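You operate a simulated robot arm through the tools that you are given. There is no shell and no other tool. Be economical: measure what you need, move in short steps, check, and stop when the job is done.

Carry out the task below with a simulated robot arm. There is one attempt and no reset: what you move stays moved.

Task
Open the deep drawer, put the roller from the wooden table in the inside of the deep drawer and shut the drawer again. Then open the lower right drawer, fetch the shackle from the wooden table and set it in the inside of the lower right drawer and shut the drawer again. Then push the right bench door shut. Then press the zero button three times. Then take the screw weight from the draining board and leave it on the top of the tool stand. Then put the black collar on the steel shelf under the spout. Then put the steel hub on the metal plate. Keep to this order.
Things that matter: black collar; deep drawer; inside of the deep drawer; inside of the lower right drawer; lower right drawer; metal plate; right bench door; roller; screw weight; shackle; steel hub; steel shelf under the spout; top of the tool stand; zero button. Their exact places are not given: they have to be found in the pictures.

The check looks at the end state, three seconds after you hand in, the way a careful person would. Anything else that was tipped, shoved, dropped, spilled or broken makes it a failure.

Robot
A 6-joint arm with a two-finger parallel gripper on a trunk, on a base that drives. Base frame: it is fixed to the floor where the robot stands at the start and does not move with it; the origin is under the middle of the robot, x ahead of it, y to its left, z up. Lengths are in mm, angles in rad, forces in N, time in s.
With the tool pointing down near the work surface it reaches from about 240 to 680 mm from the robot's upright axis, wherever it stands. Its first joint turns from -2.897 to 2.897 rad. Places, roughly: black collar (6x6x4 cm) [900, 5700, 900]; deep drawer [2100, -100, 300]; inside of the deep drawer [2200, -200, 100]; inside of the lower right drawer [1500, -900, 400]; lower right drawer [1400, -800, 500]; metal plate (10x13x3 cm) [-1900, 5900, 900]; right bench door [2200, 400, 500]; roller (8x8x3 cm) [3700, 1300, 800]; screw weight [750, 5750, 1000]; shackle (6x7x2 cm) [3800, 1200, 800]; steel hub (6x6x5 cm) [1000, 5700, 900]; steel shelf under the spout (30x20 cm) [260, 6240, 540]; top of the tool stand [1100, 2500, 800]; zero button [1700, -300, 900]. Payload 4.1 kg.
The TCP is the grasp point between the finger pads, 23 mm short of the fingertips. In the tool frame z runs along the fingers and y along their closing line. Largest opening 94 mm; finger width 38, thickness 10; the body of the gripper, 54 by 96 mm, starts 39 mm behind the TCP.
Orientation is that of the tool frame in the base frame, as a unit quaternion [w, x, y, z]. With the fingers straight down and closing along the base's y, the tool's x points along the base's -x, its y along +y and its z along -z.

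Tools
- The arm moves only by the tool arm_command. Its argument "targets" is a list of rows, each an object (a shift or turn left out is 0, a gripper value left out holds the last) with "slide": the shift along the tool's x, y, z in mm, a list of three; "turn": the turn, a rotation vector about the tool's x, y, z in rad, a list of three; "jaw": the gripper command, from -1 (fully open) to 1 (shut), values between in proportion. In form: [{"slide": [x, y, z], "turn": [ax, ay, az], "jaw": jaw}, ...]. A call has 1 to 8 rows; each row is the pose to reach, as a shift and turn from the pose commanded when the call began, along the tool's axes at that moment. A row lasts 0.2 s, in which the tool goes at most 50 mm and 0.15 rad; a call with a longer step from one row to the next is refused whole, and so is a gripper value outside its range. Where a pose cannot be reached the arm comes as near as it can. A force on the tool above 40 N (or 10 N above the force at the start of the call, whichever is more), or a blocked arm, ends the call early, and 0.2 s more pass. Each finger travels about 45 mm/s and halts on what it meets, pressing with about 23 N; the grip force reading is that of the motor and also rises with nothing between the fingers. The clock runs only during rows and for 0.2 s after the last one: add rows that repeat a pose to give the fingers time. The reply holds the time, the measured pose of the TCP, the force on the tool along the base axes, the opening and the grip force, in the units named above and with some noise, with the torque about the TCP (base axes, N m) and any sound that the robot's microphone picked up.
- Cameras (640 x 400 px; columns grow to the right, rows downward): "scene" is now at [21.5, 157.7, 1310.3]; the picture's right is [-0.12, -0.99, 0.00], its down [-0.72, 0.08, -0.69] and it looks along [0.69, -0.08, -0.72] (base axes); focal length 260 px, centre (320, 200). "wrist" rides on the gripper at [86, 16, -75] in the tool frame; the picture's right is [-0.18, 0.98, 0.00], its down [-0.58, -0.11, -0.81] and it looks along [-0.79, -0.15, 0.59] (tool axes); focal length 243 px, centre (320, 200).
- snapshot(camera): a new picture of that camera. The clock stands still meanwhile.
- slide_trunk(by): slides the trunk up (or, below 0, down) by that many mm; the arm and the scene camera ride with it, the base frame stays. It gives what a move gives, with no picture.
- drive_base(legs): drives the robot by 1 to 6 legs, each [ahead, turn to the left] in mm and rad, along the robot's own axes; the way and the turn of a leg run together, so that a leg with both is an arc; at most 1500 mm and 3.142 rad a leg. The arm and the cameras ride along, it lands a little off, and it stops where it bumps. It gives what a move gives.
- head_to(pan, tilt): turns the head with the scene camera to pan (to the left, within 2.705 rad either way) and tilt (down, from -0.506 to 1.204), counted from straight ahead of the robot. It gives what a move gives.
- locate(camera, pixels): for up to 12 pixels [column, row] of the newest picture of that camera ("zoom" is the newest enlarged one), the place [x, y, z] in the base frame of the surface seen there, good to about 3 mm. The clock stands still meanwhile.
- enlarge(camera, box): a new picture of the part [left, top, right, bottom] of that camera's present view, enlarged. The clock stands still meanwhile.
- sign_off(): hands the job in; it is judged then, once.

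Work in short steps. Measure before you move; look again where a grasp or a placing could have gone wrong, and mend it. You have 322 turns and 186 pictures in all, those below and enlarged ones among them. Open the gripper and draw the arm clear of the work before you hand the job in, unless the task says otherwise.

The tools are called after ">>>" by a JSON object that holds its "fn" and its "kwargs". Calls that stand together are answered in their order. arm_command: Moves the arm, as the interface text tells. Its arguments: {"type":"object","properties":{"targets":{"type":"array"}},"required":["targets"]} The other tools are called the same way: slide_trunk (by) slides the trunk up or down; drive_base (legs) drives the base; head_to (pan, tilt) turns the head that bears the scene camera; snapshot (camera) takes a picture; locate (camera, pixels) gives the place of the surface under pixels of a picture; enlarge (camera, box) takes an enlarged picture of a part of a camera's view; sign_off () hands the job in.

At the start:

```text
clock: 0.0
tool_pos: [448.3, -24.5, 548.7]
orientation: [0.0, 0.001, 1.0, 0.001]
wrist_force: [-0.2, 0.1, -0.2]
ft_torque: [-0.04, 0.01, -0.02]
gripper_width: 94.0
grip_force: 0.1
trunk travel left (down, up): [-275.0, 315.0]
robot x, y, heading: [-0.0, -1.8, -0.001]
head pan, tilt: [-0.117, 0.805]
```

scene: 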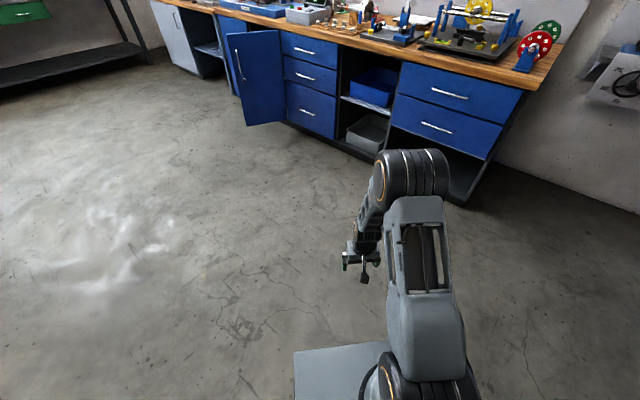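
wrist: 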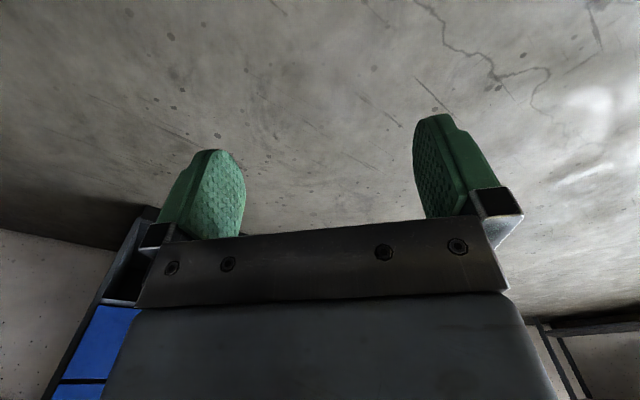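

The scene shows the bench with a three-drawer column (handles near (305,51), (305,76), (307,112)), the open door at (255,80), and a right drawer pair (449,93), (437,127). I measure these first.

>>> {"fn": "locate", "kwargs": {"camera": "scene", "pixels": [[305, 51], [305, 76], [307, 112], [449, 93], [437, 127], [240, 65], [262, 122], [283, 100], [230, 60], [400, 100], [500, 150], [535, 50]]}}

>>> {"fn": "enlarge", "kwargs": {"camera": "scene", "box": [200, 0, 600, 200]}}

```text
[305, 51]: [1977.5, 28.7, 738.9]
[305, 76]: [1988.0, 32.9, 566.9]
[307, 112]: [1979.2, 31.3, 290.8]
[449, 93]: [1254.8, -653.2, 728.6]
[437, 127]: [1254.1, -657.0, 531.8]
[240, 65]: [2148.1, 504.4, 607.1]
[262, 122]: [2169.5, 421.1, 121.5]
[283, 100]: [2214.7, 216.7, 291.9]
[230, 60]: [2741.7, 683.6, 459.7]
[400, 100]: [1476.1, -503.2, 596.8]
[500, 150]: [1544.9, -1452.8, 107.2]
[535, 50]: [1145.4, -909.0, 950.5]
```

```text
1.60 times, centred on (400, 100) of scene
```

zoom: 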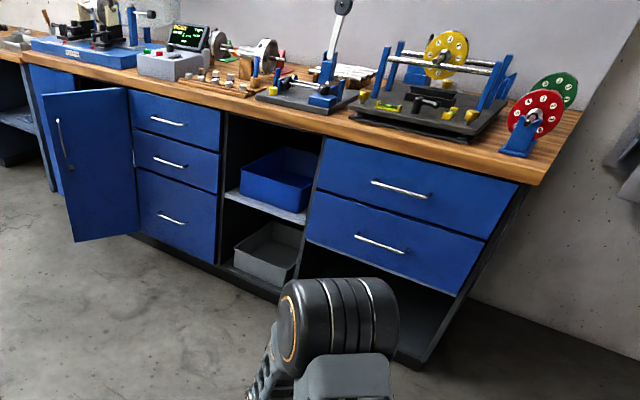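

The bench front runs along about (0.73, 0.69), so facing it means heading about -0.82. I look around to the left to see the rest of the room before driving.

>>> {"fn": "head_to", "kwargs": {"pan": 0.35, "tilt": 0.3}}

>>> {"fn": "snapshot", "kwargs": {"camera": "scene"}}

>>> {"fn": "head_to", "kwargs": {"pan": 1.5, "tilt": 0.3}}

>>> {"fn": "snapshot", "kwargs": {"camera": "scene"}}

```text
clock: 0.9
tool_pos: [446.7, -23.6, 548.8]
orientation: [0.0, 0.0, 1.0, -0.001]
wrist_force: [0.1, 1.1, 0.1]
ft_torque: [0.01, 0.01, -0.01]
gripper_width: 93.6
grip_force: 0.0
trunk travel left (down, up): [-275.0, 315.0]
robot x, y, heading: [0.1, -1.7, 0.001]
head pan, tilt: [0.351, 0.3]
```

```text
182 pictures are left
```

scene: 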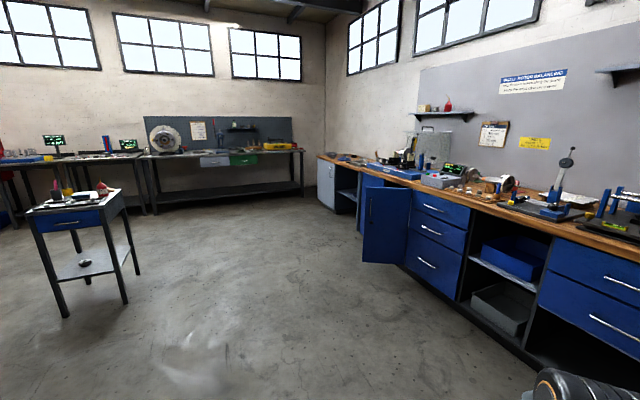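

```text
clock: 2.3
tool_pos: [448.3, -25.5, 549.1]
orientation: [0.0, 0.0, 1.0, 0.0]
wrist_force: [0.6, 0.2, 0.5]
ft_torque: [0.0, 0.01, 0.02]
gripper_width: 94.2
grip_force: 0.0
trunk travel left (down, up): [-275.0, 315.0]
robot x, y, heading: [4.2, 1.8, 0.001]
head pan, tilt: [1.499, 0.3]
```

```text
181 pictures are left
```

scene: 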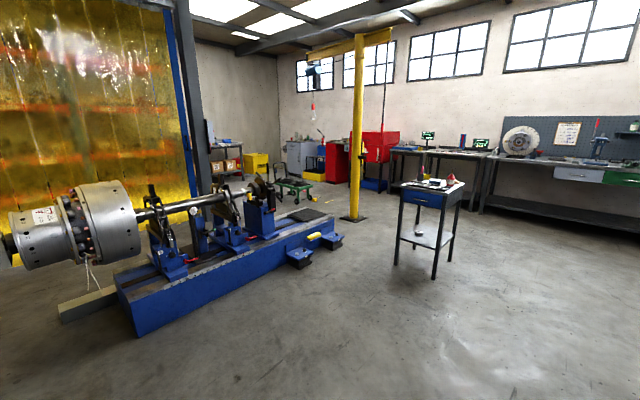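

The room is clear between here and the bench. I drive to a stand-off about 900 mm out from the deep drawer handle (1979, 31), facing the bench.

>>> {"fn": "drive_base", "kwargs": {"legs": [[0, 0.467], [1000, 0], [525, 0], [0, -1.284]]}}

>>> {"fn": "head_to", "kwargs": {"pan": 0.0, "tilt": 0.6}}

>>> {"fn": "snapshot", "kwargs": {"camera": "scene"}}

```text
clock: 14.6
tool_pos: [1650.8, 331.9, 549.6]
orientation: [0.0, 0.393, 0.919, 0.0]
wrist_force: [-0.2, -0.1, -0.1]
ft_torque: [-0.02, 0.02, 0.0]
gripper_width: 94.0
grip_force: 0.1
trunk travel left (down, up): [-275.0, 315.0]
robot x, y, heading: [1357.3, 673.0, -0.81]
head pan, tilt: [1.499, 0.3]
```

```text
clock: 16.2
tool_pos: [1648.9, 333.7, 549.7]
orientation: [0.0, 0.393, 0.92, 0.0]
wrist_force: [0.3, 0.1, -0.4]
ft_torque: [0.0, 0.0, -0.01]
gripper_width: 94.2
grip_force: 0.2
trunk travel left (down, up): [-275.0, 315.0]
robot x, y, heading: [1357.8, 675.6, -0.808]
head pan, tilt: [0.0, 0.6]
```

```text
180 pictures are left
```

scene: 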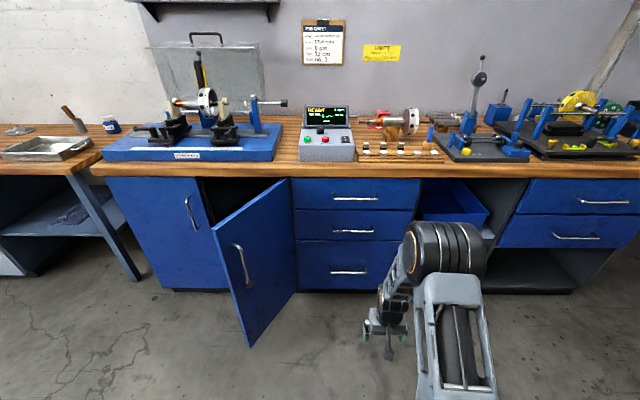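

Now I see the column straight on: deep drawer handle at (348,271), door hinge near (295,180), free edge near (215,230), and an instrument with green/red/other buttons at (330,138). I measure these.

>>> {"fn": "locate", "kwargs": {"camera": "scene", "pixels": [[348, 271], [333, 271], [364, 271], [348, 280], [348, 262], [304, 265], [215, 232], [250, 344], [294, 185], [238, 265], [350, 245], [405, 245]]}}

>>> {"fn": "enlarge", "kwargs": {"camera": "scene", "box": [280, 90, 440, 290]}}

```text
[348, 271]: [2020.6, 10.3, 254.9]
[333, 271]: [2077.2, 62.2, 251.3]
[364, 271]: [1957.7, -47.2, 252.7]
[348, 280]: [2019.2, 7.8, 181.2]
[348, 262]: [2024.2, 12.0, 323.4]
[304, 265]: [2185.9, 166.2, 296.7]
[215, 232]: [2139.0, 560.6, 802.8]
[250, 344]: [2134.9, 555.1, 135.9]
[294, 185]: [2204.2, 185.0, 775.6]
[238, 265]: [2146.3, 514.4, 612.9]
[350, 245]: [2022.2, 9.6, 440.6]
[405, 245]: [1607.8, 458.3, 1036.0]
```

```text
2.00 times, centred on (360, 190) of scene
```

zoom: 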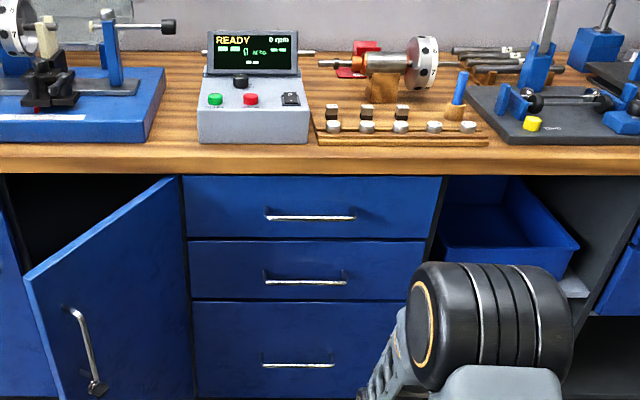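

I locate the handle bar and the buttons precisely in the zoom.

>>> {"fn": "locate", "kwargs": {"camera": "zoom", "pixels": [[298, 365], [270, 365], [328, 365], [298, 366], [298, 357], [298, 372], [215, 98], [250, 98], [290, 99], [240, 80], [190, 300], [310, 300]]}}

```text
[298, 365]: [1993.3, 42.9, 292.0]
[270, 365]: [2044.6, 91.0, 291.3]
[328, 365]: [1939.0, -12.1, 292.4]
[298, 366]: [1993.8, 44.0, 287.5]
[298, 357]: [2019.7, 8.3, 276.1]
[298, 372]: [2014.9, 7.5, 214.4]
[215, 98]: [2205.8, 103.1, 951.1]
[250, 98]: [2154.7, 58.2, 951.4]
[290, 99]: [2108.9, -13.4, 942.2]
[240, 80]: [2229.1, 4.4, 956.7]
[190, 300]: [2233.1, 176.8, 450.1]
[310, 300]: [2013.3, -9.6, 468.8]
```

The deep drawer bar is centred near (1993, 42, 291), about 900 mm ahead. I reorient the gripper to horizontal with fingers closing vertically (120° about (-1,-1,1)), moving forward meanwhile.

>>> {"fn": "arm_command", "kwargs": {"targets": [{"slide": [-25, 0, 0], "turn": [-0.085, -0.085, 0.085], "jaw": -1}, {"slide": [-50, 0, 0], "turn": [-0.17, -0.17, 0.17]}, {"slide": [-75, 0, 0], "turn": [-0.255, -0.255, 0.255]}, {"slide": [-100, 0, 0], "turn": [-0.34, -0.34, 0.34]}, {"slide": [-125, 0, 0], "turn": [-0.425, -0.425, 0.425]}, {"slide": [-150, 0, 0], "turn": [-0.51, -0.51, 0.51]}, {"slide": [-175, 0, 0], "turn": [-0.595, -0.595, 0.595]}]}}

>>> {"fn": "arm_command", "kwargs": {"targets": [{"turn": [-0.085, -0.085, 0.085]}, {"turn": [-0.17, -0.17, 0.17]}, {"turn": [-0.255, -0.255, 0.255]}, {"turn": [-0.34, -0.34, 0.34]}, {"turn": [-0.425, -0.425, 0.425]}, {"turn": [-0.51, -0.51, 0.51]}, {"turn": [-0.595, -0.595, 0.595]}, {"turn": [-0.614, -0.614, 0.614]}]}}

>>> {"fn": "slide_trunk", "kwargs": {"by": -220}}

```text
clock: 17.8
tool_pos: [1771.3, 207.1, 548.3]
orientation: [0.374, 0.604, 0.687, 0.149]
wrist_force: [-0.2, -0.4, 0.6]
ft_torque: [-0.01, -0.02, -0.01]
gripper_width: 94.0
grip_force: 0.0
trunk travel left (down, up): [-275.0, 315.0]
robot x, y, heading: [1360.1, 675.2, -0.807]
head pan, tilt: [0.0, 0.6]
```

```text
clock: 19.6
tool_pos: [1722.0, 171.9, 549.4]
orientation: [0.651, 0.651, 0.276, 0.276]
wrist_force: [1.6, 0.5, 0.1]
ft_torque: [0.02, 0.04, 0.01]
gripper_width: 94.1
grip_force: 0.1
out of reach, approached as far as the arm can: row 6, 7, 8
trunk travel left (down, up): [-275.0, 315.0]
robot x, y, heading: [1360.8, 673.7, -0.805]
head pan, tilt: [0.0, 0.6]
```

```text
clock: 21.9
tool_pos: [1722.6, 172.9, 329.0]
orientation: [0.651, 0.651, 0.277, 0.276]
wrist_force: [-0.3, 0.5, -0.3]
ft_torque: [0.01, 0.02, -0.02]
gripper_width: 94.2
grip_force: 0.1
trunk travel left (down, up): [-55.0, 535.0]
robot x, y, heading: [1359.1, 672.4, -0.815]
head pan, tilt: [0.0, 0.6]
```

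Orientation is right but the TCP sits about 80 mm right of the robot's midline. I try moving back left and correcting yaw while watching reach.

>>> {"fn": "arm_command", "kwargs": {"targets": [{"slide": [30, 0, 0], "turn": [0, -0.02, 0]}, {"slide": [60, 0, 0], "turn": [0, -0.04, 0]}, {"slide": [80, 0, 20], "turn": [0, -0.045, 0]}, {"slide": [80, 0, 50], "turn": [0, -0.045, 0]}]}}

>>> {"fn": "snapshot", "kwargs": {"camera": "scene"}}

```text
clock: 22.9
tool_pos: [1754.4, 146.1, 329.6]
orientation: [0.647, 0.65, 0.283, 0.281]
wrist_force: [-0.4, -0.2, -0.3]
ft_torque: [0.02, -0.02, 0.0]
gripper_width: 93.8
grip_force: 0.1
out of reach, approached as far as the arm can: row 1, 2, 3, 4
trunk travel left (down, up): [-55.0, 535.0]
robot x, y, heading: [1359.5, 673.1, -0.807]
head pan, tilt: [0.0, 0.6]
```

```text
178 pictures are left
```

scene: 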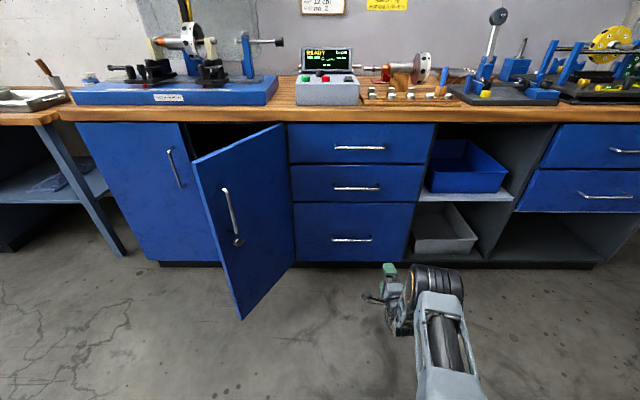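

Sideways motion is blocked in a fully horizontal pose, so I will tilt the tool about 45° downward (still closing perpendicular to the bar) and re-centre.

>>> {"fn": "arm_command", "kwargs": {"targets": [{"turn": [0.14, 0, 0]}, {"turn": [0.28, 0, 0]}, {"turn": [0.42, 0, 0]}, {"turn": [0.56, 0, 0]}, {"turn": [0.7, 0, 0]}, {"turn": [0.785, -0.0, 0]}]}}

>>> {"fn": "arm_command", "kwargs": {"targets": [{"slide": [30, 0, 0]}, {"slide": [60, 0, 0]}, {"slide": [80, 0, 0]}]}}

```text
clock: 24.3
tool_pos: [1753.3, 143.9, 329.7]
orientation: [0.349, 0.848, 0.369, 0.152]
wrist_force: [0.8, 0.2, -0.4]
ft_torque: [0.02, -0.01, 0.0]
gripper_width: 93.9
grip_force: 0.0
trunk travel left (down, up): [-55.0, 535.0]
robot x, y, heading: [1359.5, 676.3, -0.809]
head pan, tilt: [0.0, 0.6]
```

```text
clock: 25.1
tool_pos: [1804.1, 191.4, 330.9]
orientation: [0.345, 0.847, 0.372, 0.158]
wrist_force: [0.6, -0.2, -0.2]
ft_torque: [-0.02, -0.02, -0.03]
gripper_width: 94.2
grip_force: 0.0
out of reach, approached as far as the arm can: row 3
trunk travel left (down, up): [-55.0, 535.0]
robot x, y, heading: [1358.8, 670.6, -0.805]
head pan, tilt: [0.0, 0.6]
```

The tilted pose works. I re-centre, draw back along the tool and part-close to ~44 mm, then drive ahead ~230 mm so the bar comes in front of the fingers.

>>> {"fn": "arm_command", "kwargs": {"targets": [{"slide": [7, -5, -40], "turn": [0, -0.025, 0.025], "jaw": 0.05}, {"slide": [15, -11, -81], "turn": [0, -0.052, 0.052]}, {"slide": [15, -11, -81], "turn": [0, -0.052, 0.052]}]}}

>>> {"fn": "drive_base", "kwargs": {"legs": [[225, 0]]}}

>>> {"fn": "snapshot", "kwargs": {"camera": "wrist"}}

>>> {"fn": "snapshot", "kwargs": {"camera": "scene"}}

```text
clock: 25.9
tool_pos: [1747.6, 214.9, 391.6]
orientation: [0.342, 0.86, 0.346, 0.156]
wrist_force: [0.4, -0.7, 0.5]
ft_torque: [-0.04, -0.01, 0.03]
gripper_width: 44.4
grip_force: 0.0
out of reach, approached as far as the arm can: row 1, 2, 3
trunk travel left (down, up): [-55.0, 535.0]
robot x, y, heading: [1358.8, 670.5, -0.811]
head pan, tilt: [0.0, 0.6]
```

```text
clock: 27.6
tool_pos: [1905.9, 51.1, 392.2]
orientation: [0.343, 0.859, 0.347, 0.155]
wrist_force: [0.4, -0.1, -0.7]
ft_torque: [-0.02, -0.05, 0.03]
gripper_width: 44.6
grip_force: 0.1
trunk travel left (down, up): [-55.0, 535.0]
robot x, y, heading: [1515.6, 510.2, -0.808]
head pan, tilt: [0.0, 0.6]
```

```text
177 pictures are left
```

wrist: 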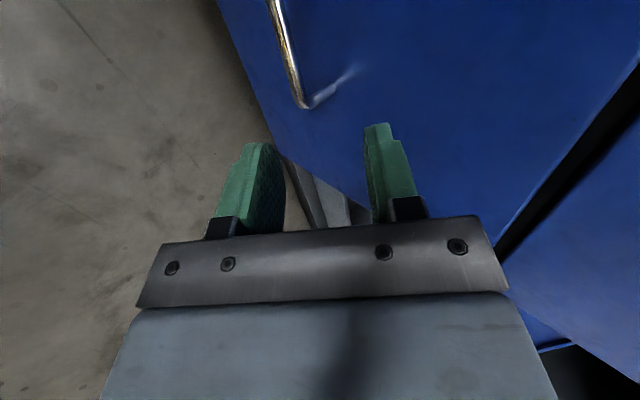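

```text
176 pictures are left
```

scene: 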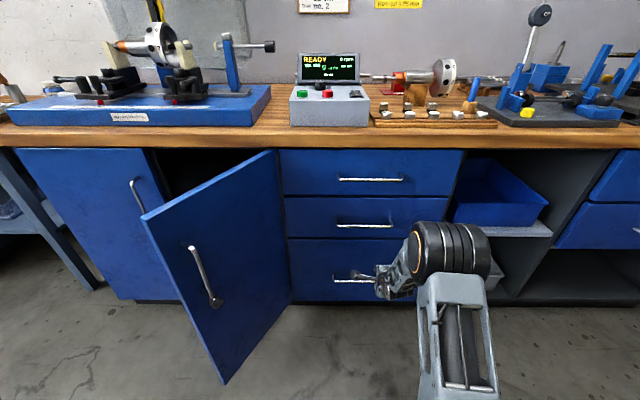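

The wrist camera shows the TCP is toward the right end of the bar (about 57 mm right of centre). I turn the base left slightly to shift onto the bar.

>>> {"fn": "drive_base", "kwargs": {"legs": [[0, 0.075]]}}

>>> {"fn": "arm_command", "kwargs": {"targets": [{"turn": [0, -0.03, 0.03]}, {"turn": [0, -0.06, 0.06]}]}}

>>> {"fn": "enlarge", "kwargs": {"camera": "wrist", "box": [160, 0, 480, 200]}}

```text
clock: 28.5
tool_pos: [1938.3, 81.3, 393.0]
orientation: [0.337, 0.846, 0.378, 0.168]
wrist_force: [0.4, 0.1, -0.3]
ft_torque: [-0.03, 0.04, 0.01]
gripper_width: 44.5
grip_force: 0.0
trunk travel left (down, up): [-55.0, 535.0]
robot x, y, heading: [1514.4, 509.8, -0.733]
head pan, tilt: [0.0, 0.6]
```

```text
clock: 29.1
tool_pos: [1928.4, 61.8, 399.0]
orientation: [0.336, 0.86, 0.348, 0.162]
wrist_force: [-0.1, -0.3, 0.3]
ft_torque: [-0.01, -0.02, 0.0]
gripper_width: 44.7
grip_force: 0.0
out of reach, approached as far as the arm can: row 1, 2
trunk travel left (down, up): [-55.0, 535.0]
robot x, y, heading: [1516.8, 510.9, -0.736]
head pan, tilt: [0.0, 0.6]
```

```text
2.00 times, centred on (320, 100) of wrist
```

zoom: 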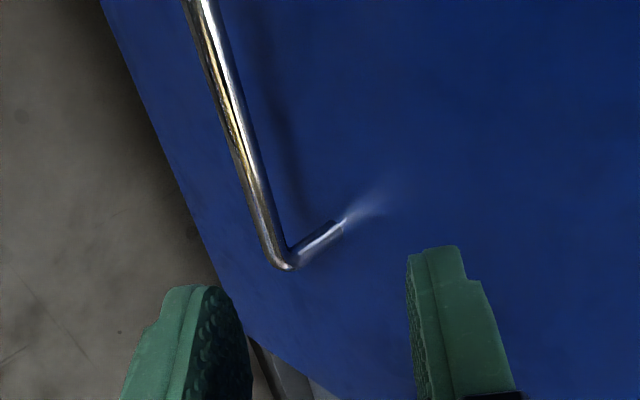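

I measure the bar and its end in this zoom.

>>> {"fn": "locate", "kwargs": {"camera": "zoom", "pixels": [[270, 250], [240, 150], [215, 60], [285, 265], [340, 225], [350, 150]]}}

```text
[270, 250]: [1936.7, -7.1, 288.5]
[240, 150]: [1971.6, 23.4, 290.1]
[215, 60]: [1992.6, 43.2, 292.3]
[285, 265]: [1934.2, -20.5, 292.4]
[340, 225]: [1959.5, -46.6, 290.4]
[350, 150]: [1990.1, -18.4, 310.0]
```

TCP is 47 mm in from the bar's right end, 60 mm short and 108 mm above. I align perpendicular to the approach then advance partway.

>>> {"fn": "arm_command", "kwargs": {"targets": [{"slide": [0, -34, 0]}, {"slide": [0, -34, 30]}, {"slide": [0, -34, 60]}]}}

>>> {"fn": "snapshot", "kwargs": {"camera": "wrist"}}

```text
clock: 29.9
tool_pos: [1933.9, 37.4, 335.0]
orientation: [0.337, 0.86, 0.347, 0.16]
wrist_force: [0.0, -0.3, -0.1]
ft_torque: [-0.01, 0.01, 0.01]
gripper_width: 44.9
grip_force: 0.1
out of reach, approached as far as the arm can: row 1, 2, 3
trunk travel left (down, up): [-55.0, 535.0]
robot x, y, heading: [1517.8, 509.2, -0.734]
head pan, tilt: [0.0, 0.6]
```

```text
174 pictures are left
```

wrist: 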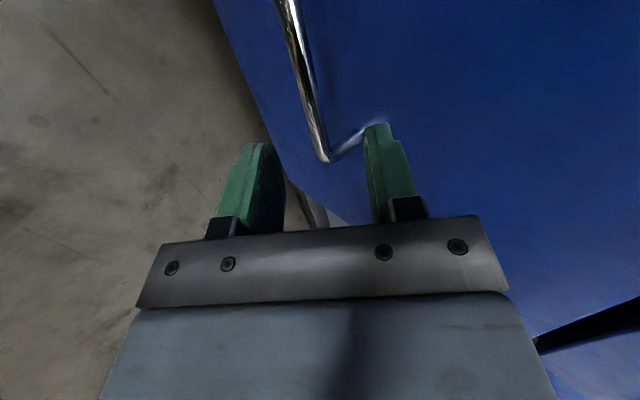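

Only (34, -40) left: the bar lies between the fingers' line. I advance along the tool axis the remaining ~52 mm.

>>> {"fn": "arm_command", "kwargs": {"targets": [{"slide": [0, -4, 20]}, {"slide": [0, -4, 40]}, {"slide": [0, -4, 52]}]}}

>>> {"fn": "enlarge", "kwargs": {"camera": "wrist", "box": [160, 50, 480, 250]}}

```text
clock: 30.7
tool_pos: [1959.4, 10.9, 293.4]
orientation: [0.34, 0.861, 0.346, 0.157]
wrist_force: [0.7, 0.2, 0.2]
ft_torque: [-0.03, 0.01, -0.02]
gripper_width: 44.8
grip_force: 0.1
out of reach, approached as far as the arm can: row 1
trunk travel left (down, up): [-55.0, 535.0]
robot x, y, heading: [1513.2, 508.5, -0.737]
head pan, tilt: [0.0, 0.6]
```

```text
2.00 times, centred on (320, 150) of wrist
```

zoom: 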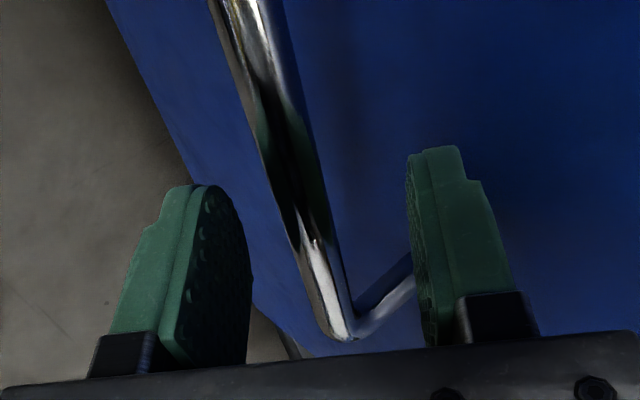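

The bar is between the fingers; close.

>>> {"fn": "arm_command", "kwargs": {"targets": [{"jaw": 1}, {"jaw": 1}, {"jaw": 1}, {"jaw": 1}, {"jaw": 1}]}}

```text
clock: 31.9
tool_pos: [1958.2, 11.1, 293.4]
orientation: [0.339, 0.861, 0.346, 0.156]
wrist_force: [-3.9, 1.8, -3.6]
ft_torque: [-0.67, 0.8, 1.52]
gripper_width: 11.7
grip_force: 44.8
trunk travel left (down, up): [-55.0, 535.0]
robot x, y, heading: [1514.1, 510.9, -0.734]
head pan, tilt: [0.0, 0.6]
```

Gripped. I pull outward 200 mm along the bench normal with the arm.

>>> {"fn": "arm_command", "kwargs": {"targets": [{"slide": [2, -17, -17]}, {"slide": [4, -35, -35]}, {"slide": [6, -53, -53]}, {"slide": [8, -71, -71]}, {"slide": [10, -88, -88]}, {"slide": [12, -106, -106]}, {"slide": [13, -124, -124]}, {"slide": [15, -141, -141]}]}}

```text
clock: 32.4
tool_pos: [1938.7, 31.8, 295.4]
orientation: [0.335, 0.859, 0.354, 0.157]
wrist_force: [2.5, 6.9, -6.0]
ft_torque: [-0.05, 0.24, 0.05]
gripper_width: 11.6
grip_force: 45.0
out of reach, approached as far as the arm can: row 1, 2
trunk travel left (down, up): [-55.0, 535.0]
robot x, y, heading: [1519.1, 510.8, -0.72]
head pan, tilt: [0.0, 0.6]
stopped in row 2: the force on the tool passed its limit at 51 N (the readings are from after the stop); the commanded pose is now the measured one
```

The drawer moved ~28 mm but the arm is limited sideways. I pull by driving the base back instead.

>>> {"fn": "drive_base", "kwargs": {"legs": [[-120, 0.02]]}}

```text
clock: 33.6
tool_pos: [1856.0, 119.5, 293.5]
orientation: [0.333, 0.856, 0.36, 0.161]
wrist_force: [-5.2, -4.9, -13.7]
ft_torque: [0.68, -0.52, -1.63]
gripper_width: 11.9
grip_force: 44.6
trunk travel left (down, up): [-55.0, 535.0]
robot x, y, heading: [1422.7, 590.8, -0.704]
head pan, tilt: [0.0, 0.6]
```

Driving works well (about 148 mm open). Continue.

>>> {"fn": "drive_base", "kwargs": {"legs": [[-130, 0.02]]}}

>>> {"fn": "snapshot", "kwargs": {"camera": "scene"}}

```text
clock: 34.9
tool_pos: [1766.5, 213.1, 294.7]
orientation: [0.332, 0.851, 0.371, 0.165]
wrist_force: [23.7, 20.1, -8.9]
ft_torque: [1.14, -1.2, -0.8]
gripper_width: 12.8
grip_force: 45.3
trunk travel left (down, up): [-55.0, 535.0]
robot x, y, heading: [1322.7, 676.3, -0.685]
head pan, tilt: [0.0, 0.6]
```

```text
172 pictures are left
```

scene: 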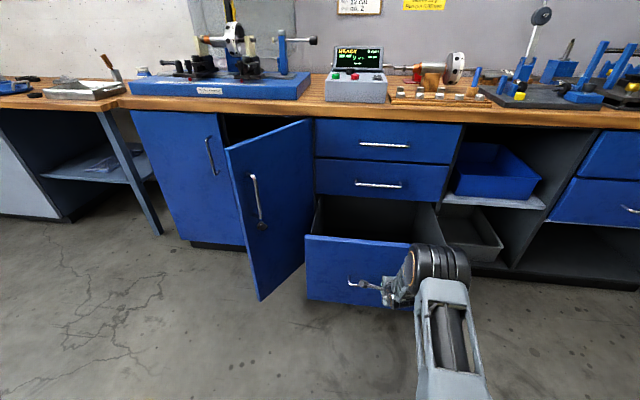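

Open about 278 mm, which is enough. I release and back off.

>>> {"fn": "arm_command", "kwargs": {"targets": [{"jaw": 0.1}, {"jaw": 0.1}, {"jaw": 0.1}, {"jaw": 0.1}, {"jaw": 0.1}]}}

>>> {"fn": "arm_command", "kwargs": {"targets": [{"slide": [0, 0, -30]}, {"slide": [0, 0, -70]}, {"slide": [0, 0, -100]}]}}

>>> {"fn": "snapshot", "kwargs": {"camera": "scene"}}

```text
clock: 36.1
tool_pos: [1765.8, 214.3, 294.4]
orientation: [0.331, 0.852, 0.371, 0.166]
wrist_force: [-0.4, -0.4, -0.5]
ft_torque: [0.01, -0.03, -0.02]
gripper_width: 42.5
grip_force: 0.1
trunk travel left (down, up): [-55.0, 535.0]
robot x, y, heading: [1324.8, 674.6, -0.68]
head pan, tilt: [0.0, 0.6]
```

```text
clock: 36.9
tool_pos: [1712.5, 258.8, 366.9]
orientation: [0.331, 0.852, 0.371, 0.166]
wrist_force: [-0.2, 0.5, 1.2]
ft_torque: [-0.02, 0.02, -0.04]
gripper_width: 42.5
grip_force: 0.1
trunk travel left (down, up): [-55.0, 535.0]
robot x, y, heading: [1319.1, 676.4, -0.682]
head pan, tilt: [0.0, 0.6]
```

```text
171 pictures are left
```

scene: 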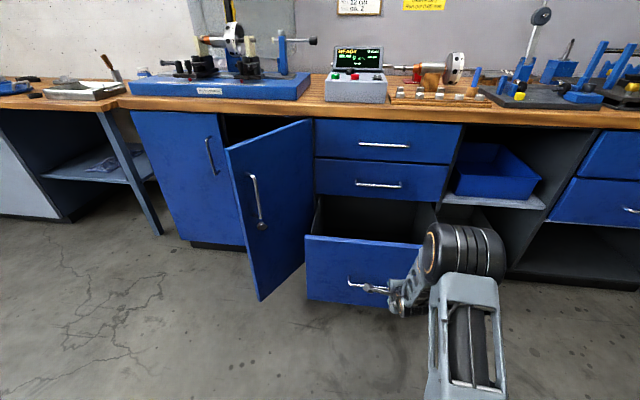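

Clear of the bar. I measure the drawer opening (front rim, sides, back) for later placing.

>>> {"fn": "locate", "kwargs": {"camera": "scene", "pixels": [[308, 238], [360, 240], [412, 246], [318, 215], [345, 215], [380, 215], [430, 215], [400, 228], [322, 230], [425, 232]]}}

>>> {"fn": "enlarge", "kwargs": {"camera": "scene", "box": [280, 180, 480, 305]}}

```text
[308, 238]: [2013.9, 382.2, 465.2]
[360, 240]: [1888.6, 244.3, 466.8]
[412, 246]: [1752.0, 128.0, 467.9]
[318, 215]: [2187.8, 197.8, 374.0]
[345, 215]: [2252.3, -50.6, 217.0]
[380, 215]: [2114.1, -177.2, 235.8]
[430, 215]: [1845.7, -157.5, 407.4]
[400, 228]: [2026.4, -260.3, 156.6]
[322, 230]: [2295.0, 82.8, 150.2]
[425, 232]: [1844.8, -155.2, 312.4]
```

```text
3.20 times, centred on (380, 242) of scene
```

zoom: 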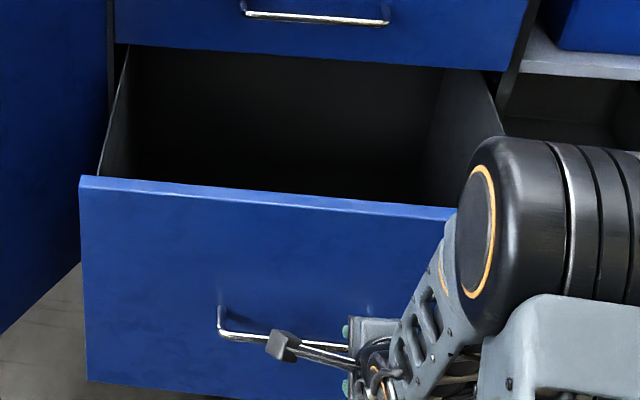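

Rim at z≈466, opening ~260 mm deep. Now I bring the tool to vertical and raise it before driving to the wooden table.

>>> {"fn": "arm_command", "kwargs": {"targets": [{"slide": [0, 0, -30], "turn": [0.13, 0, 0]}, {"slide": [0, -5, -60], "turn": [0.26, 0, 0]}, {"slide": [0, -10, -90], "turn": [0.39, 0, 0]}, {"slide": [0, -20, -120], "turn": [0.52, 0, 0]}, {"slide": [0, -30, -150], "turn": [0.65, 0, 0]}, {"slide": [0, -30, -170], "turn": [0.785, 0, 0]}]}}

>>> {"fn": "slide_trunk", "kwargs": {"by": 500}}

>>> {"fn": "drive_base", "kwargs": {"legs": [[0, 1.44], [1300, 0]]}}

>>> {"fn": "head_to", "kwargs": {"pan": -0.6, "tilt": 0.5}}

>>> {"fn": "snapshot", "kwargs": {"camera": "scene"}}

```text
clock: 38.3
tool_pos: [1606.2, 347.6, 470.7]
orientation: [-0.019, 0.914, 0.405, 0.01]
wrist_force: [0.2, -0.2, -0.5]
ft_torque: [0.01, 0.01, -0.01]
gripper_width: 42.4
grip_force: 0.1
out of reach, approached as far as the arm can: row 3, 4
trunk travel left (down, up): [-55.0, 535.0]
robot x, y, heading: [1321.2, 671.6, -0.677]
head pan, tilt: [0.0, 0.6]
```

```text
refused: 500 is not a number from -400 to 400
```

```text
clock: 48.4
tool_pos: [2651.3, 1789.7, 469.5]
orientation: [-0.022, 0.424, 0.905, -0.004]
wrist_force: [0.5, 0.1, -0.3]
ft_torque: [0.03, 0.01, 0.0]
gripper_width: 42.2
grip_force: 0.1
trunk travel left (down, up): [-55.0, 535.0]
robot x, y, heading: [2290.1, 1551.3, 0.746]
head pan, tilt: [0.0, 0.6]
```

```text
clock: 49.4
tool_pos: [2652.1, 1789.2, 469.7]
orientation: [-0.022, 0.424, 0.905, -0.003]
wrist_force: [-0.1, -0.3, 0.1]
ft_torque: [-0.02, 0.0, -0.03]
gripper_width: 42.3
grip_force: 0.1
trunk travel left (down, up): [-55.0, 535.0]
robot x, y, heading: [2286.9, 1552.4, 0.752]
head pan, tilt: [-0.6, 0.499]
```

```text
169 pictures are left
```

scene: 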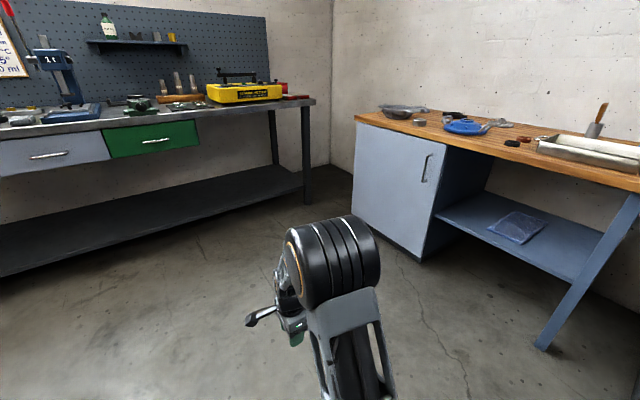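

The wooden table with several small objects is at right. I raise the trunk and zoom in on the tabletop.

>>> {"fn": "slide_trunk", "kwargs": {"by": 400}}

>>> {"fn": "enlarge", "kwargs": {"camera": "scene", "box": [340, 100, 640, 300]}}

```text
clock: 53.2
tool_pos: [2651.5, 1789.7, 870.4]
orientation: [-0.022, 0.424, 0.905, -0.004]
wrist_force: [0.5, 0.4, -0.5]
ft_torque: [-0.01, 0.03, -0.02]
gripper_width: 42.2
grip_force: 0.1
trunk travel left (down, up): [-455.0, 135.0]
robot x, y, heading: [2286.0, 1552.7, 0.748]
head pan, tilt: [-0.6, 0.499]
```

```text
2.00 times, centred on (490, 200) of scene
```

zoom: 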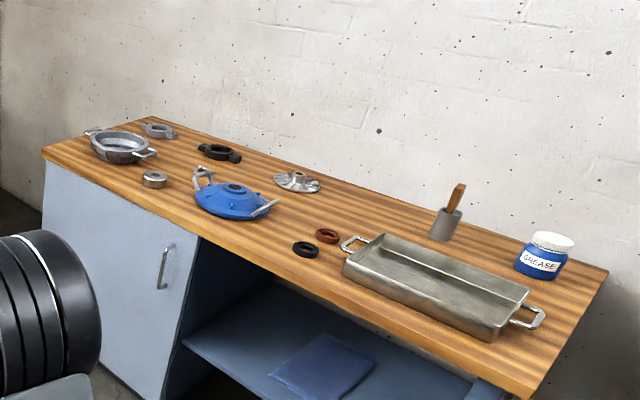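

I locate every tabletop candidate.

>>> {"fn": "locate", "kwargs": {"camera": "zoom", "pixels": [[154, 180], [154, 176], [219, 152], [297, 182], [306, 249], [327, 236], [158, 131], [234, 200], [120, 150], [440, 225], [60, 160], [385, 322]]}}

```text
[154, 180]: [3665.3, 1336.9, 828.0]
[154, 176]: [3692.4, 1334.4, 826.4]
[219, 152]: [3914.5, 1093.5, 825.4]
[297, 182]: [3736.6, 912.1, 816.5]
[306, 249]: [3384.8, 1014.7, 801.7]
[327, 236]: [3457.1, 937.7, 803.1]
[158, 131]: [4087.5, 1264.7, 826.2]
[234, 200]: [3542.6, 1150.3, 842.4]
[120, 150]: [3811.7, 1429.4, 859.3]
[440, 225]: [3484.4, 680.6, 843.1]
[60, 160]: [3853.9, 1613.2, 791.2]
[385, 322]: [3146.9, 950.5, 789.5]
```

The roller is the small grey cylinder at about (3690, 1335, 828); something shackle-like sits at zoom (204,178). I raise fully and drive to stand in front of them.

>>> {"fn": "slide_trunk", "kwargs": {"by": 130}}

>>> {"fn": "drive_base", "kwargs": {"legs": [[865, 0], [0, -1.565], [480, 0]]}}

>>> {"fn": "head_to", "kwargs": {"pan": 0.0, "tilt": 0.7}}

>>> {"fn": "snapshot", "kwargs": {"camera": "scene"}}

```text
clock: 54.8
tool_pos: [2652.6, 1788.5, 999.7]
orientation: [-0.022, 0.423, 0.906, -0.004]
wrist_force: [-0.6, 0.8, -0.1]
ft_torque: [-0.01, -0.03, 0.01]
gripper_width: 42.2
grip_force: 0.0
trunk travel left (down, up): [-585.0, 5.0]
robot x, y, heading: [2289.5, 1552.2, 0.746]
head pan, tilt: [-0.6, 0.499]
```

```text
clock: 65.6
tool_pos: [3491.7, 1426.1, 999.6]
orientation: [-0.018, 0.94, 0.342, 0.012]
wrist_force: [0.6, 0.4, 0.0]
ft_torque: [-0.01, 0.03, 0.0]
gripper_width: 42.3
grip_force: 0.0
trunk travel left (down, up): [-585.0, 5.0]
robot x, y, heading: [3256.7, 1794.7, -0.82]
head pan, tilt: [-0.6, 0.499]
```

```text
clock: 66.6
tool_pos: [3491.9, 1425.4, 1000.3]
orientation: [-0.018, 0.939, 0.343, 0.013]
wrist_force: [0.3, 0.5, 0.8]
ft_torque: [-0.02, 0.0, 0.01]
gripper_width: 42.4
grip_force: 0.0
trunk travel left (down, up): [-585.0, 5.0]
robot x, y, heading: [3255.8, 1788.7, -0.821]
head pan, tilt: [0.0, 0.7]
```

```text
167 pictures are left
```

scene: 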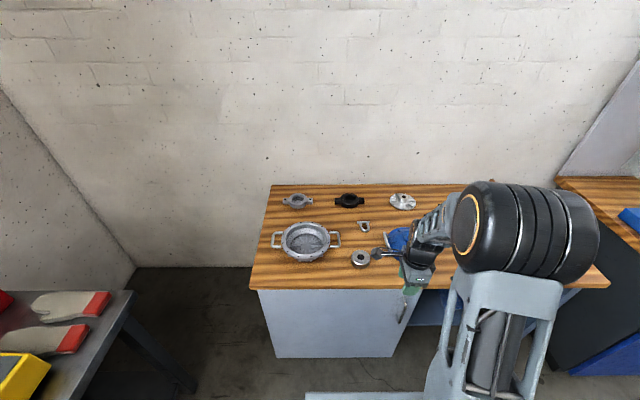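

The roller is at (360,258) and the shackle at (363,227). I zoom in and locate them.

>>> {"fn": "enlarge", "kwargs": {"camera": "scene", "box": [250, 170, 450, 295]}}

>>> {"fn": "locate", "kwargs": {"camera": "scene", "pixels": [[360, 257], [363, 226], [268, 278], [420, 282]]}}

```text
3.20 times, centred on (350, 232) of scene
```

zoom: 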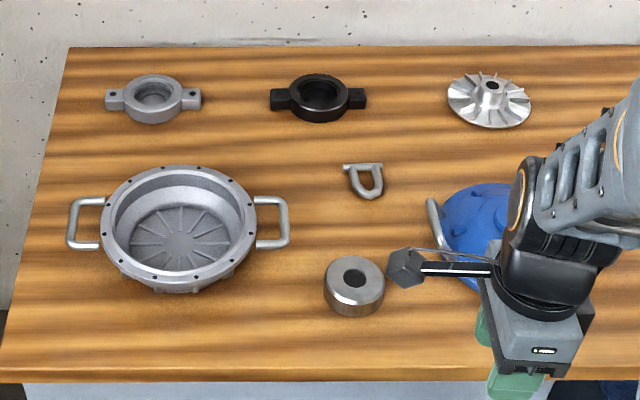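

```text
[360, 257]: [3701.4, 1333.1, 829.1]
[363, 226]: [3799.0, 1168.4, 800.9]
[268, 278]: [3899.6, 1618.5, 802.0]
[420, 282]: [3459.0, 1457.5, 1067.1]
```

Locate roller rim points and shackle points in the zoom.

>>> {"fn": "locate", "kwargs": {"camera": "zoom", "pixels": [[330, 277], [378, 277], [353, 261], [353, 292], [353, 314], [363, 166], [376, 185], [354, 185], [369, 196], [349, 167], [382, 167], [440, 320]]}}

```text
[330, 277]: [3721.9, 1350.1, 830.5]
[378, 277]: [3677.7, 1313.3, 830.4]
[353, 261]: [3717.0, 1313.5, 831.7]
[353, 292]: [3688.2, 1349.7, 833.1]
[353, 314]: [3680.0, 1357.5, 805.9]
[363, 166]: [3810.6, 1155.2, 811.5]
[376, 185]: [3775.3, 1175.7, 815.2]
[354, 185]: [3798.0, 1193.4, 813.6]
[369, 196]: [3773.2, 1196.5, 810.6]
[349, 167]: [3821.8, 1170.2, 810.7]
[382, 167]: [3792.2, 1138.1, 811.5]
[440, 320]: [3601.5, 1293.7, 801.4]
```

Roller centre ≈ (3701, 1332), top 832, table 801. I rotate the tool back 90° (x pointing back), open fully, shift left, then drive closer.

>>> {"fn": "arm_command", "kwargs": {"targets": [{"slide": [15, 0, 0], "turn": [0, 0, -0.14], "jaw": -1}, {"slide": [30, 0, 0], "turn": [0, 0, -0.28]}, {"slide": [45, 0, 0], "turn": [0, 0, -0.42]}, {"slide": [60, 0, 0], "turn": [0, 0, -0.56]}, {"slide": [75, 0, 0], "turn": [0, 0, -0.7]}, {"slide": [85, 0, 0], "turn": [0, 0, -0.84]}, {"slide": [85, 0, 0], "turn": [0, 0, -0.98]}, {"slide": [85, 0, 0], "turn": [0, 0, -1.12]}]}}

>>> {"fn": "drive_base", "kwargs": {"legs": [[150, 0]]}}

```text
clock: 68.4
tool_pos: [3556.9, 1481.6, 1004.0]
orientation: [-0.009, 0.613, 0.79, 0.021]
wrist_force: [0.1, -0.2, 0.3]
ft_torque: [0.0, -0.01, 0.04]
gripper_width: 94.1
grip_force: 0.1
trunk travel left (down, up): [-585.0, 5.0]
robot x, y, heading: [3255.1, 1791.3, -0.821]
head pan, tilt: [0.0, 0.7]
```

```text
clock: 69.8
tool_pos: [3660.5, 1369.1, 1002.9]
orientation: [-0.01, 0.614, 0.789, 0.021]
wrist_force: [-0.7, 0.3, 0.0]
ft_torque: [0.05, -0.02, -0.01]
gripper_width: 94.1
grip_force: 0.1
trunk travel left (down, up): [-585.0, 5.0]
robot x, y, heading: [3358.0, 1679.2, -0.822]
head pan, tilt: [0.0, 0.7]
```

I level the tool, move above the roller and descend to z≈890, then check with the wrist camera.

>>> {"fn": "arm_command", "kwargs": {"targets": [{"slide": [-23, 15, 30], "turn": [0.021, -0.041, 0]}, {"slide": [-46, 30, 65], "turn": [0.021, -0.041, 0]}, {"slide": [-46, 30, 105], "turn": [0.021, -0.041, 0]}]}}

>>> {"fn": "snapshot", "kwargs": {"camera": "wrist"}}

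```text
clock: 70.6
tool_pos: [3703.1, 1337.2, 895.4]
orientation: [0.001, 0.613, 0.79, 0.0]
wrist_force: [0.9, 0.4, 0.6]
ft_torque: [0.0, 0.02, 0.05]
gripper_width: 93.7
grip_force: 0.2
trunk travel left (down, up): [-585.0, 5.0]
robot x, y, heading: [3357.3, 1677.7, -0.818]
head pan, tilt: [0.0, 0.7]
```

```text
165 pictures are left
```

wrist: 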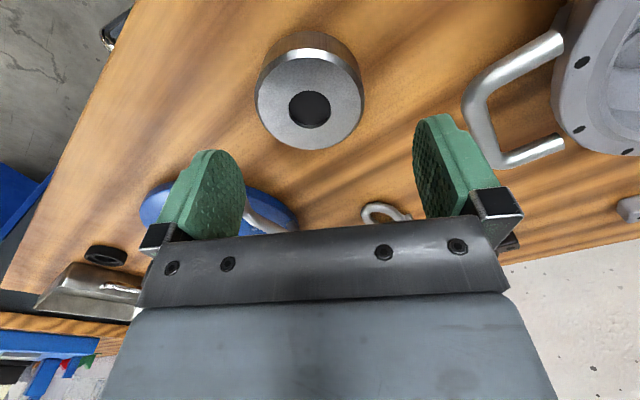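

Roller at (309,110) in the wrist view; I locate its top rim to get its exact centre.

>>> {"fn": "locate", "kwargs": {"camera": "wrist", "pixels": [[260, 108], [358, 108], [310, 58], [309, 146], [309, 130], [200, 160], [445, 130]]}}

```text
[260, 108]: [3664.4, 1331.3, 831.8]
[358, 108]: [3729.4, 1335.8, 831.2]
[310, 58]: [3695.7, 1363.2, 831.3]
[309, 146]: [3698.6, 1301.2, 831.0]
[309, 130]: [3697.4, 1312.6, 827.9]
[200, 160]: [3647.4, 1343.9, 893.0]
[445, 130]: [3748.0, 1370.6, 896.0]
```

Centre ≈ (3697, 1332), diameter ~68. I correct by (-6,-5), descend to TCP z≈827, and close.

>>> {"fn": "arm_command", "kwargs": {"targets": [{"slide": [-3, -7, 20]}, {"slide": [-3, -7, 45]}, {"slide": [-3, -7, 67]}]}}

>>> {"fn": "arm_command", "kwargs": {"targets": [{"jaw": 1}, {"jaw": 1}, {"jaw": 1}, {"jaw": 1}]}}

>>> {"fn": "snapshot", "kwargs": {"camera": "wrist"}}

```text
clock: 71.4
tool_pos: [3698.5, 1331.9, 828.7]
orientation: [0.001, 0.613, 0.79, 0.0]
wrist_force: [0.1, -0.1, -1.4]
ft_torque: [0.02, -0.02, 0.01]
gripper_width: 94.0
grip_force: 0.1
trunk travel left (down, up): [-585.0, 5.0]
robot x, y, heading: [3360.4, 1681.1, -0.818]
head pan, tilt: [0.0, 0.7]
```

```text
clock: 72.4
tool_pos: [3697.1, 1332.5, 830.3]
orientation: [0.0, 0.614, 0.79, 0.0]
wrist_force: [1.0, -0.4, -0.2]
ft_torque: [-0.08, -0.11, -0.01]
gripper_width: 71.5
grip_force: 22.5
trunk travel left (down, up): [-585.0, 5.0]
robot x, y, heading: [3355.0, 1677.2, -0.82]
head pan, tilt: [0.0, 0.7]
```

```text
164 pictures are left
```

wrist: 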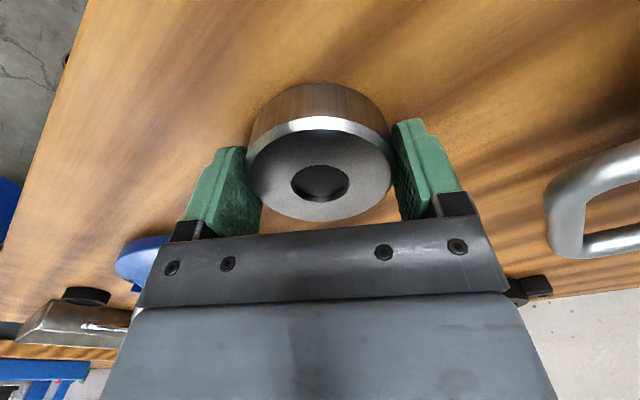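

Roller is held (71.5 mm). I lift it and square the tool to x-back.

>>> {"fn": "arm_command", "kwargs": {"targets": [{"slide": [0, 0, -40]}, {"slide": [0, 0, -80]}, {"slide": [0, 0, -120], "turn": [0, 0, -0.13]}, {"slide": [0, 0, -120], "turn": [0, 0, -0.26]}, {"slide": [0, 0, -120], "turn": [0, 0, -0.39]}, {"slide": [0, 0, -120], "turn": [0, 0, -0.51]}]}}

>>> {"fn": "drive_base", "kwargs": {"legs": [[-600, 0], [0, -1.565], [1020, 0], [1029, 0]]}}

```text
clock: 73.8
tool_pos: [3696.1, 1332.2, 949.3]
orientation: [0.001, 0.393, 0.919, 0.0]
wrist_force: [0.6, 0.2, -6.8]
ft_torque: [0.0, 0.0, 0.01]
gripper_width: 71.7
grip_force: 23.3
trunk travel left (down, up): [-585.0, 5.0]
robot x, y, heading: [3359.7, 1678.2, -0.82]
head pan, tilt: [0.0, 0.7]
```

```text
clock: 90.9
tool_pos: [1175.9, 257.5, 948.5]
orientation: [0.0, 0.917, 0.399, 0.0]
wrist_force: [-0.5, -1.2, -6.9]
ft_torque: [0.0, 0.01, 0.02]
gripper_width: 71.5
grip_force: 23.2
trunk travel left (down, up): [-585.0, 5.0]
robot x, y, heading: [1500.6, 612.2, -2.328]
head pan, tilt: [0.0, 0.7]
```

Now at along ≈1510, in front of the drawer. I turn to face the bench and move in ~150 mm, then look.

>>> {"fn": "drive_base", "kwargs": {"legs": [[0, 1.515], [150, 0]]}}

>>> {"fn": "head_to", "kwargs": {"pan": 0.0, "tilt": 0.9}}

>>> {"fn": "snapshot", "kwargs": {"camera": "scene"}}

```text
clock: 95.8
tool_pos: [1926.6, 144.4, 948.9]
orientation: [0.0, 0.41, 0.912, 0.0]
wrist_force: [-0.9, 0.7, -8.4]
ft_torque: [0.01, 0.05, -0.01]
gripper_width: 71.8
grip_force: 23.7
trunk travel left (down, up): [-585.0, 5.0]
robot x, y, heading: [1599.0, 499.3, -0.844]
head pan, tilt: [0.0, 0.7]
```

```text
clock: 96.6
tool_pos: [1925.2, 143.3, 949.1]
orientation: [0.0, 0.409, 0.912, -0.001]
wrist_force: [-0.4, -0.2, -7.3]
ft_torque: [0.03, 0.03, 0.02]
gripper_width: 71.3
grip_force: 23.0
trunk travel left (down, up): [-585.0, 5.0]
robot x, y, heading: [1595.9, 504.6, -0.852]
head pan, tilt: [0.0, 0.901]
```

```text
163 pictures are left
```

scene: 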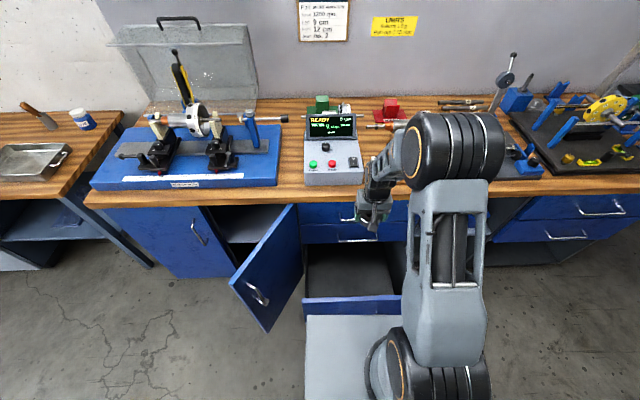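

I locate the drawer rim and interior floor from here, plus the base plate edge.

>>> {"fn": "locate", "kwargs": {"camera": "scene", "pixels": [[350, 300], [310, 302], [390, 298], [350, 322], [350, 285], [330, 285], [380, 285], [350, 265], [385, 265], [330, 248], [390, 248]]}}

>>> {"fn": "enlarge", "kwargs": {"camera": "scene", "box": [280, 220, 440, 320]}}

```text
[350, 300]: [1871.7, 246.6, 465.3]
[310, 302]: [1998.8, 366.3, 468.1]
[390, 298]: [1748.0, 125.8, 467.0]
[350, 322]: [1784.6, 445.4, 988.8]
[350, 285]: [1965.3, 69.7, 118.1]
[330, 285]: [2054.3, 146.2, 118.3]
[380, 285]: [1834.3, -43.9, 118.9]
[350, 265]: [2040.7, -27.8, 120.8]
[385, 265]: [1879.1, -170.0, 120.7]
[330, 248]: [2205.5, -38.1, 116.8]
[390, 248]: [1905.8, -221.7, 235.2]
```

```text
4.00 times, centred on (360, 270) of scene
```

zoom: 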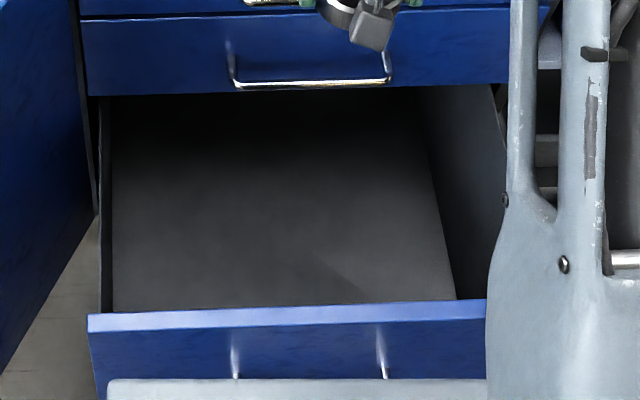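

Drawer floor is z≈118, rim 466. I rotate the tool 45° so the wrist camera clears the drawer front, and move to above (1973, 154), then lower the trunk part way.

>>> {"fn": "arm_command", "kwargs": {"targets": [{"slide": [-8, 14, 0], "turn": [0, 0, 0.13]}, {"slide": [-16, 28, 0], "turn": [0, 0, 0.26]}, {"slide": [-24, 43, 0], "turn": [0, 0, 0.39]}, {"slide": [-24, 43, 0], "turn": [0, 0, 0.52]}, {"slide": [-24, 43, 0], "turn": [0, 0, 0.65]}, {"slide": [-24, 43, 0], "turn": [0, 0, 0.78]}]}}

>>> {"fn": "slide_trunk", "kwargs": {"by": -380}}

>>> {"fn": "snapshot", "kwargs": {"camera": "scene"}}

```text
clock: 98.0
tool_pos: [1974.0, 155.7, 949.2]
orientation: [0.001, 0.726, 0.687, -0.001]
wrist_force: [0.6, 0.6, -7.4]
ft_torque: [0.01, -0.03, 0.03]
gripper_width: 71.5
grip_force: 22.7
trunk travel left (down, up): [-585.0, 5.0]
robot x, y, heading: [1597.6, 502.6, -0.847]
head pan, tilt: [0.0, 0.901]
```

```text
clock: 101.7
tool_pos: [1974.7, 155.2, 568.5]
orientation: [0.001, 0.726, 0.688, 0.0]
wrist_force: [0.1, 0.0, -7.4]
ft_torque: [0.01, -0.01, -0.02]
gripper_width: 71.2
grip_force: 23.3
trunk travel left (down, up): [-205.0, 385.0]
robot x, y, heading: [1599.9, 503.6, -0.847]
head pan, tilt: [0.0, 0.901]
```

```text
161 pictures are left
```

scene: 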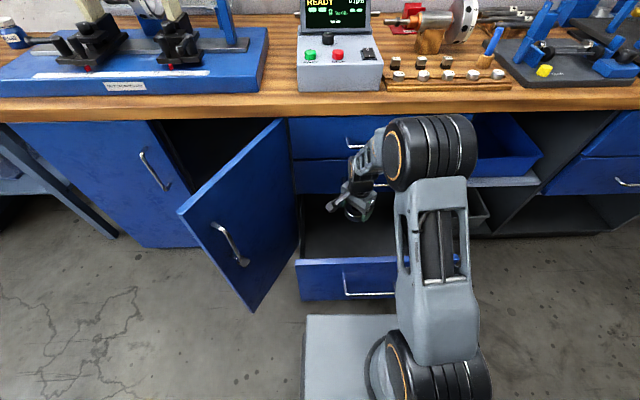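

Everything is clear. I check how far the elbow and wrist are from the bench face.

>>> {"fn": "locate", "kwargs": {"camera": "scene", "pixels": [[430, 120], [390, 125], [370, 150], [355, 180], [460, 118], [455, 170]]}}

>>> {"fn": "slide_trunk", "kwargs": {"by": -120}}

>>> {"fn": "snapshot", "kwargs": {"camera": "scene"}}

```text
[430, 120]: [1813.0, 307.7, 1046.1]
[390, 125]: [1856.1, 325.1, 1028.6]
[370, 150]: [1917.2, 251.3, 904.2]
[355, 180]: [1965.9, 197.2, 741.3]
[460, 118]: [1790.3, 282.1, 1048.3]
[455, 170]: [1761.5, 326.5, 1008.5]
```

```text
clock: 103.2
tool_pos: [1975.2, 156.3, 448.4]
orientation: [0.001, 0.726, 0.688, -0.001]
wrist_force: [0.1, -0.4, -7.1]
ft_torque: [0.08, 0.01, -0.02]
gripper_width: 71.6
grip_force: 23.2
trunk travel left (down, up): [-85.0, 505.0]
robot x, y, heading: [1597.6, 499.9, -0.852]
head pan, tilt: [0.0, 0.901]
```

```text
160 pictures are left
```

scene: 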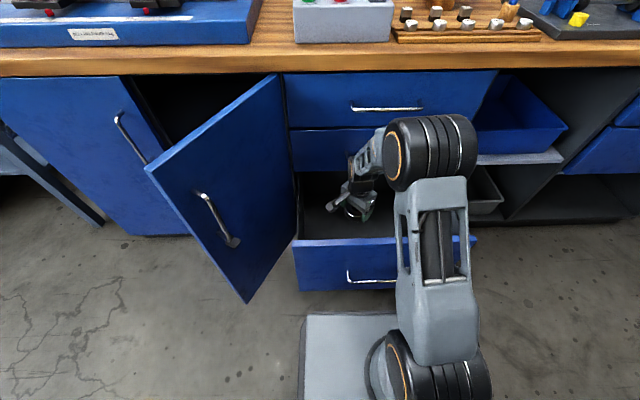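

I lower the trunk to its minimum nearly and shift 25 mm inward for forearm clearance of the rim, then descend in steps.

>>> {"fn": "arm_command", "kwargs": {"targets": [{"slide": [-17, 18, 0]}, {"slide": [-17, 18, 30]}, {"slide": [-17, 18, 60]}, {"slide": [-17, 18, 90]}]}}

>>> {"fn": "slide_trunk", "kwargs": {"by": -80}}

>>> {"fn": "enlarge", "kwargs": {"camera": "scene", "box": [260, 100, 500, 250]}}

```text
clock: 104.2
tool_pos: [1990.3, 135.7, 358.5]
orientation: [0.002, 0.726, 0.688, -0.001]
wrist_force: [-1.2, 0.3, -6.8]
ft_torque: [0.01, -0.03, 0.0]
gripper_width: 71.5
grip_force: 23.0
trunk travel left (down, up): [-85.0, 505.0]
robot x, y, heading: [1599.0, 501.7, -0.848]
head pan, tilt: [0.0, 0.901]
```

```text
clock: 105.3
tool_pos: [1992.0, 136.5, 278.7]
orientation: [0.001, 0.726, 0.688, 0.0]
wrist_force: [-0.2, 0.5, -7.3]
ft_torque: [0.04, -0.01, -0.02]
gripper_width: 71.5
grip_force: 22.9
trunk travel left (down, up): [-5.0, 585.0]
robot x, y, heading: [1600.3, 502.0, -0.855]
head pan, tilt: [0.0, 0.901]
```

```text
2.67 times, centred on (380, 175) of scene
```

zoom: 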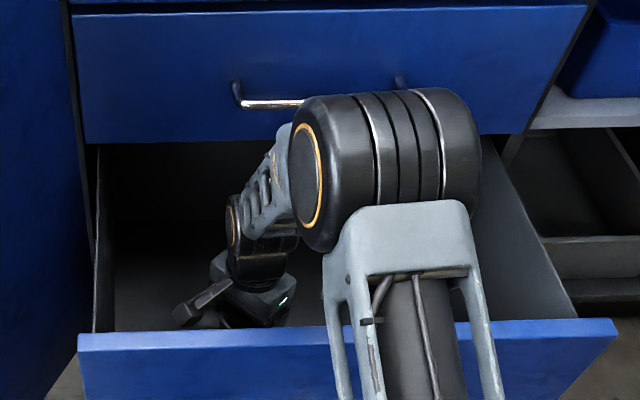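

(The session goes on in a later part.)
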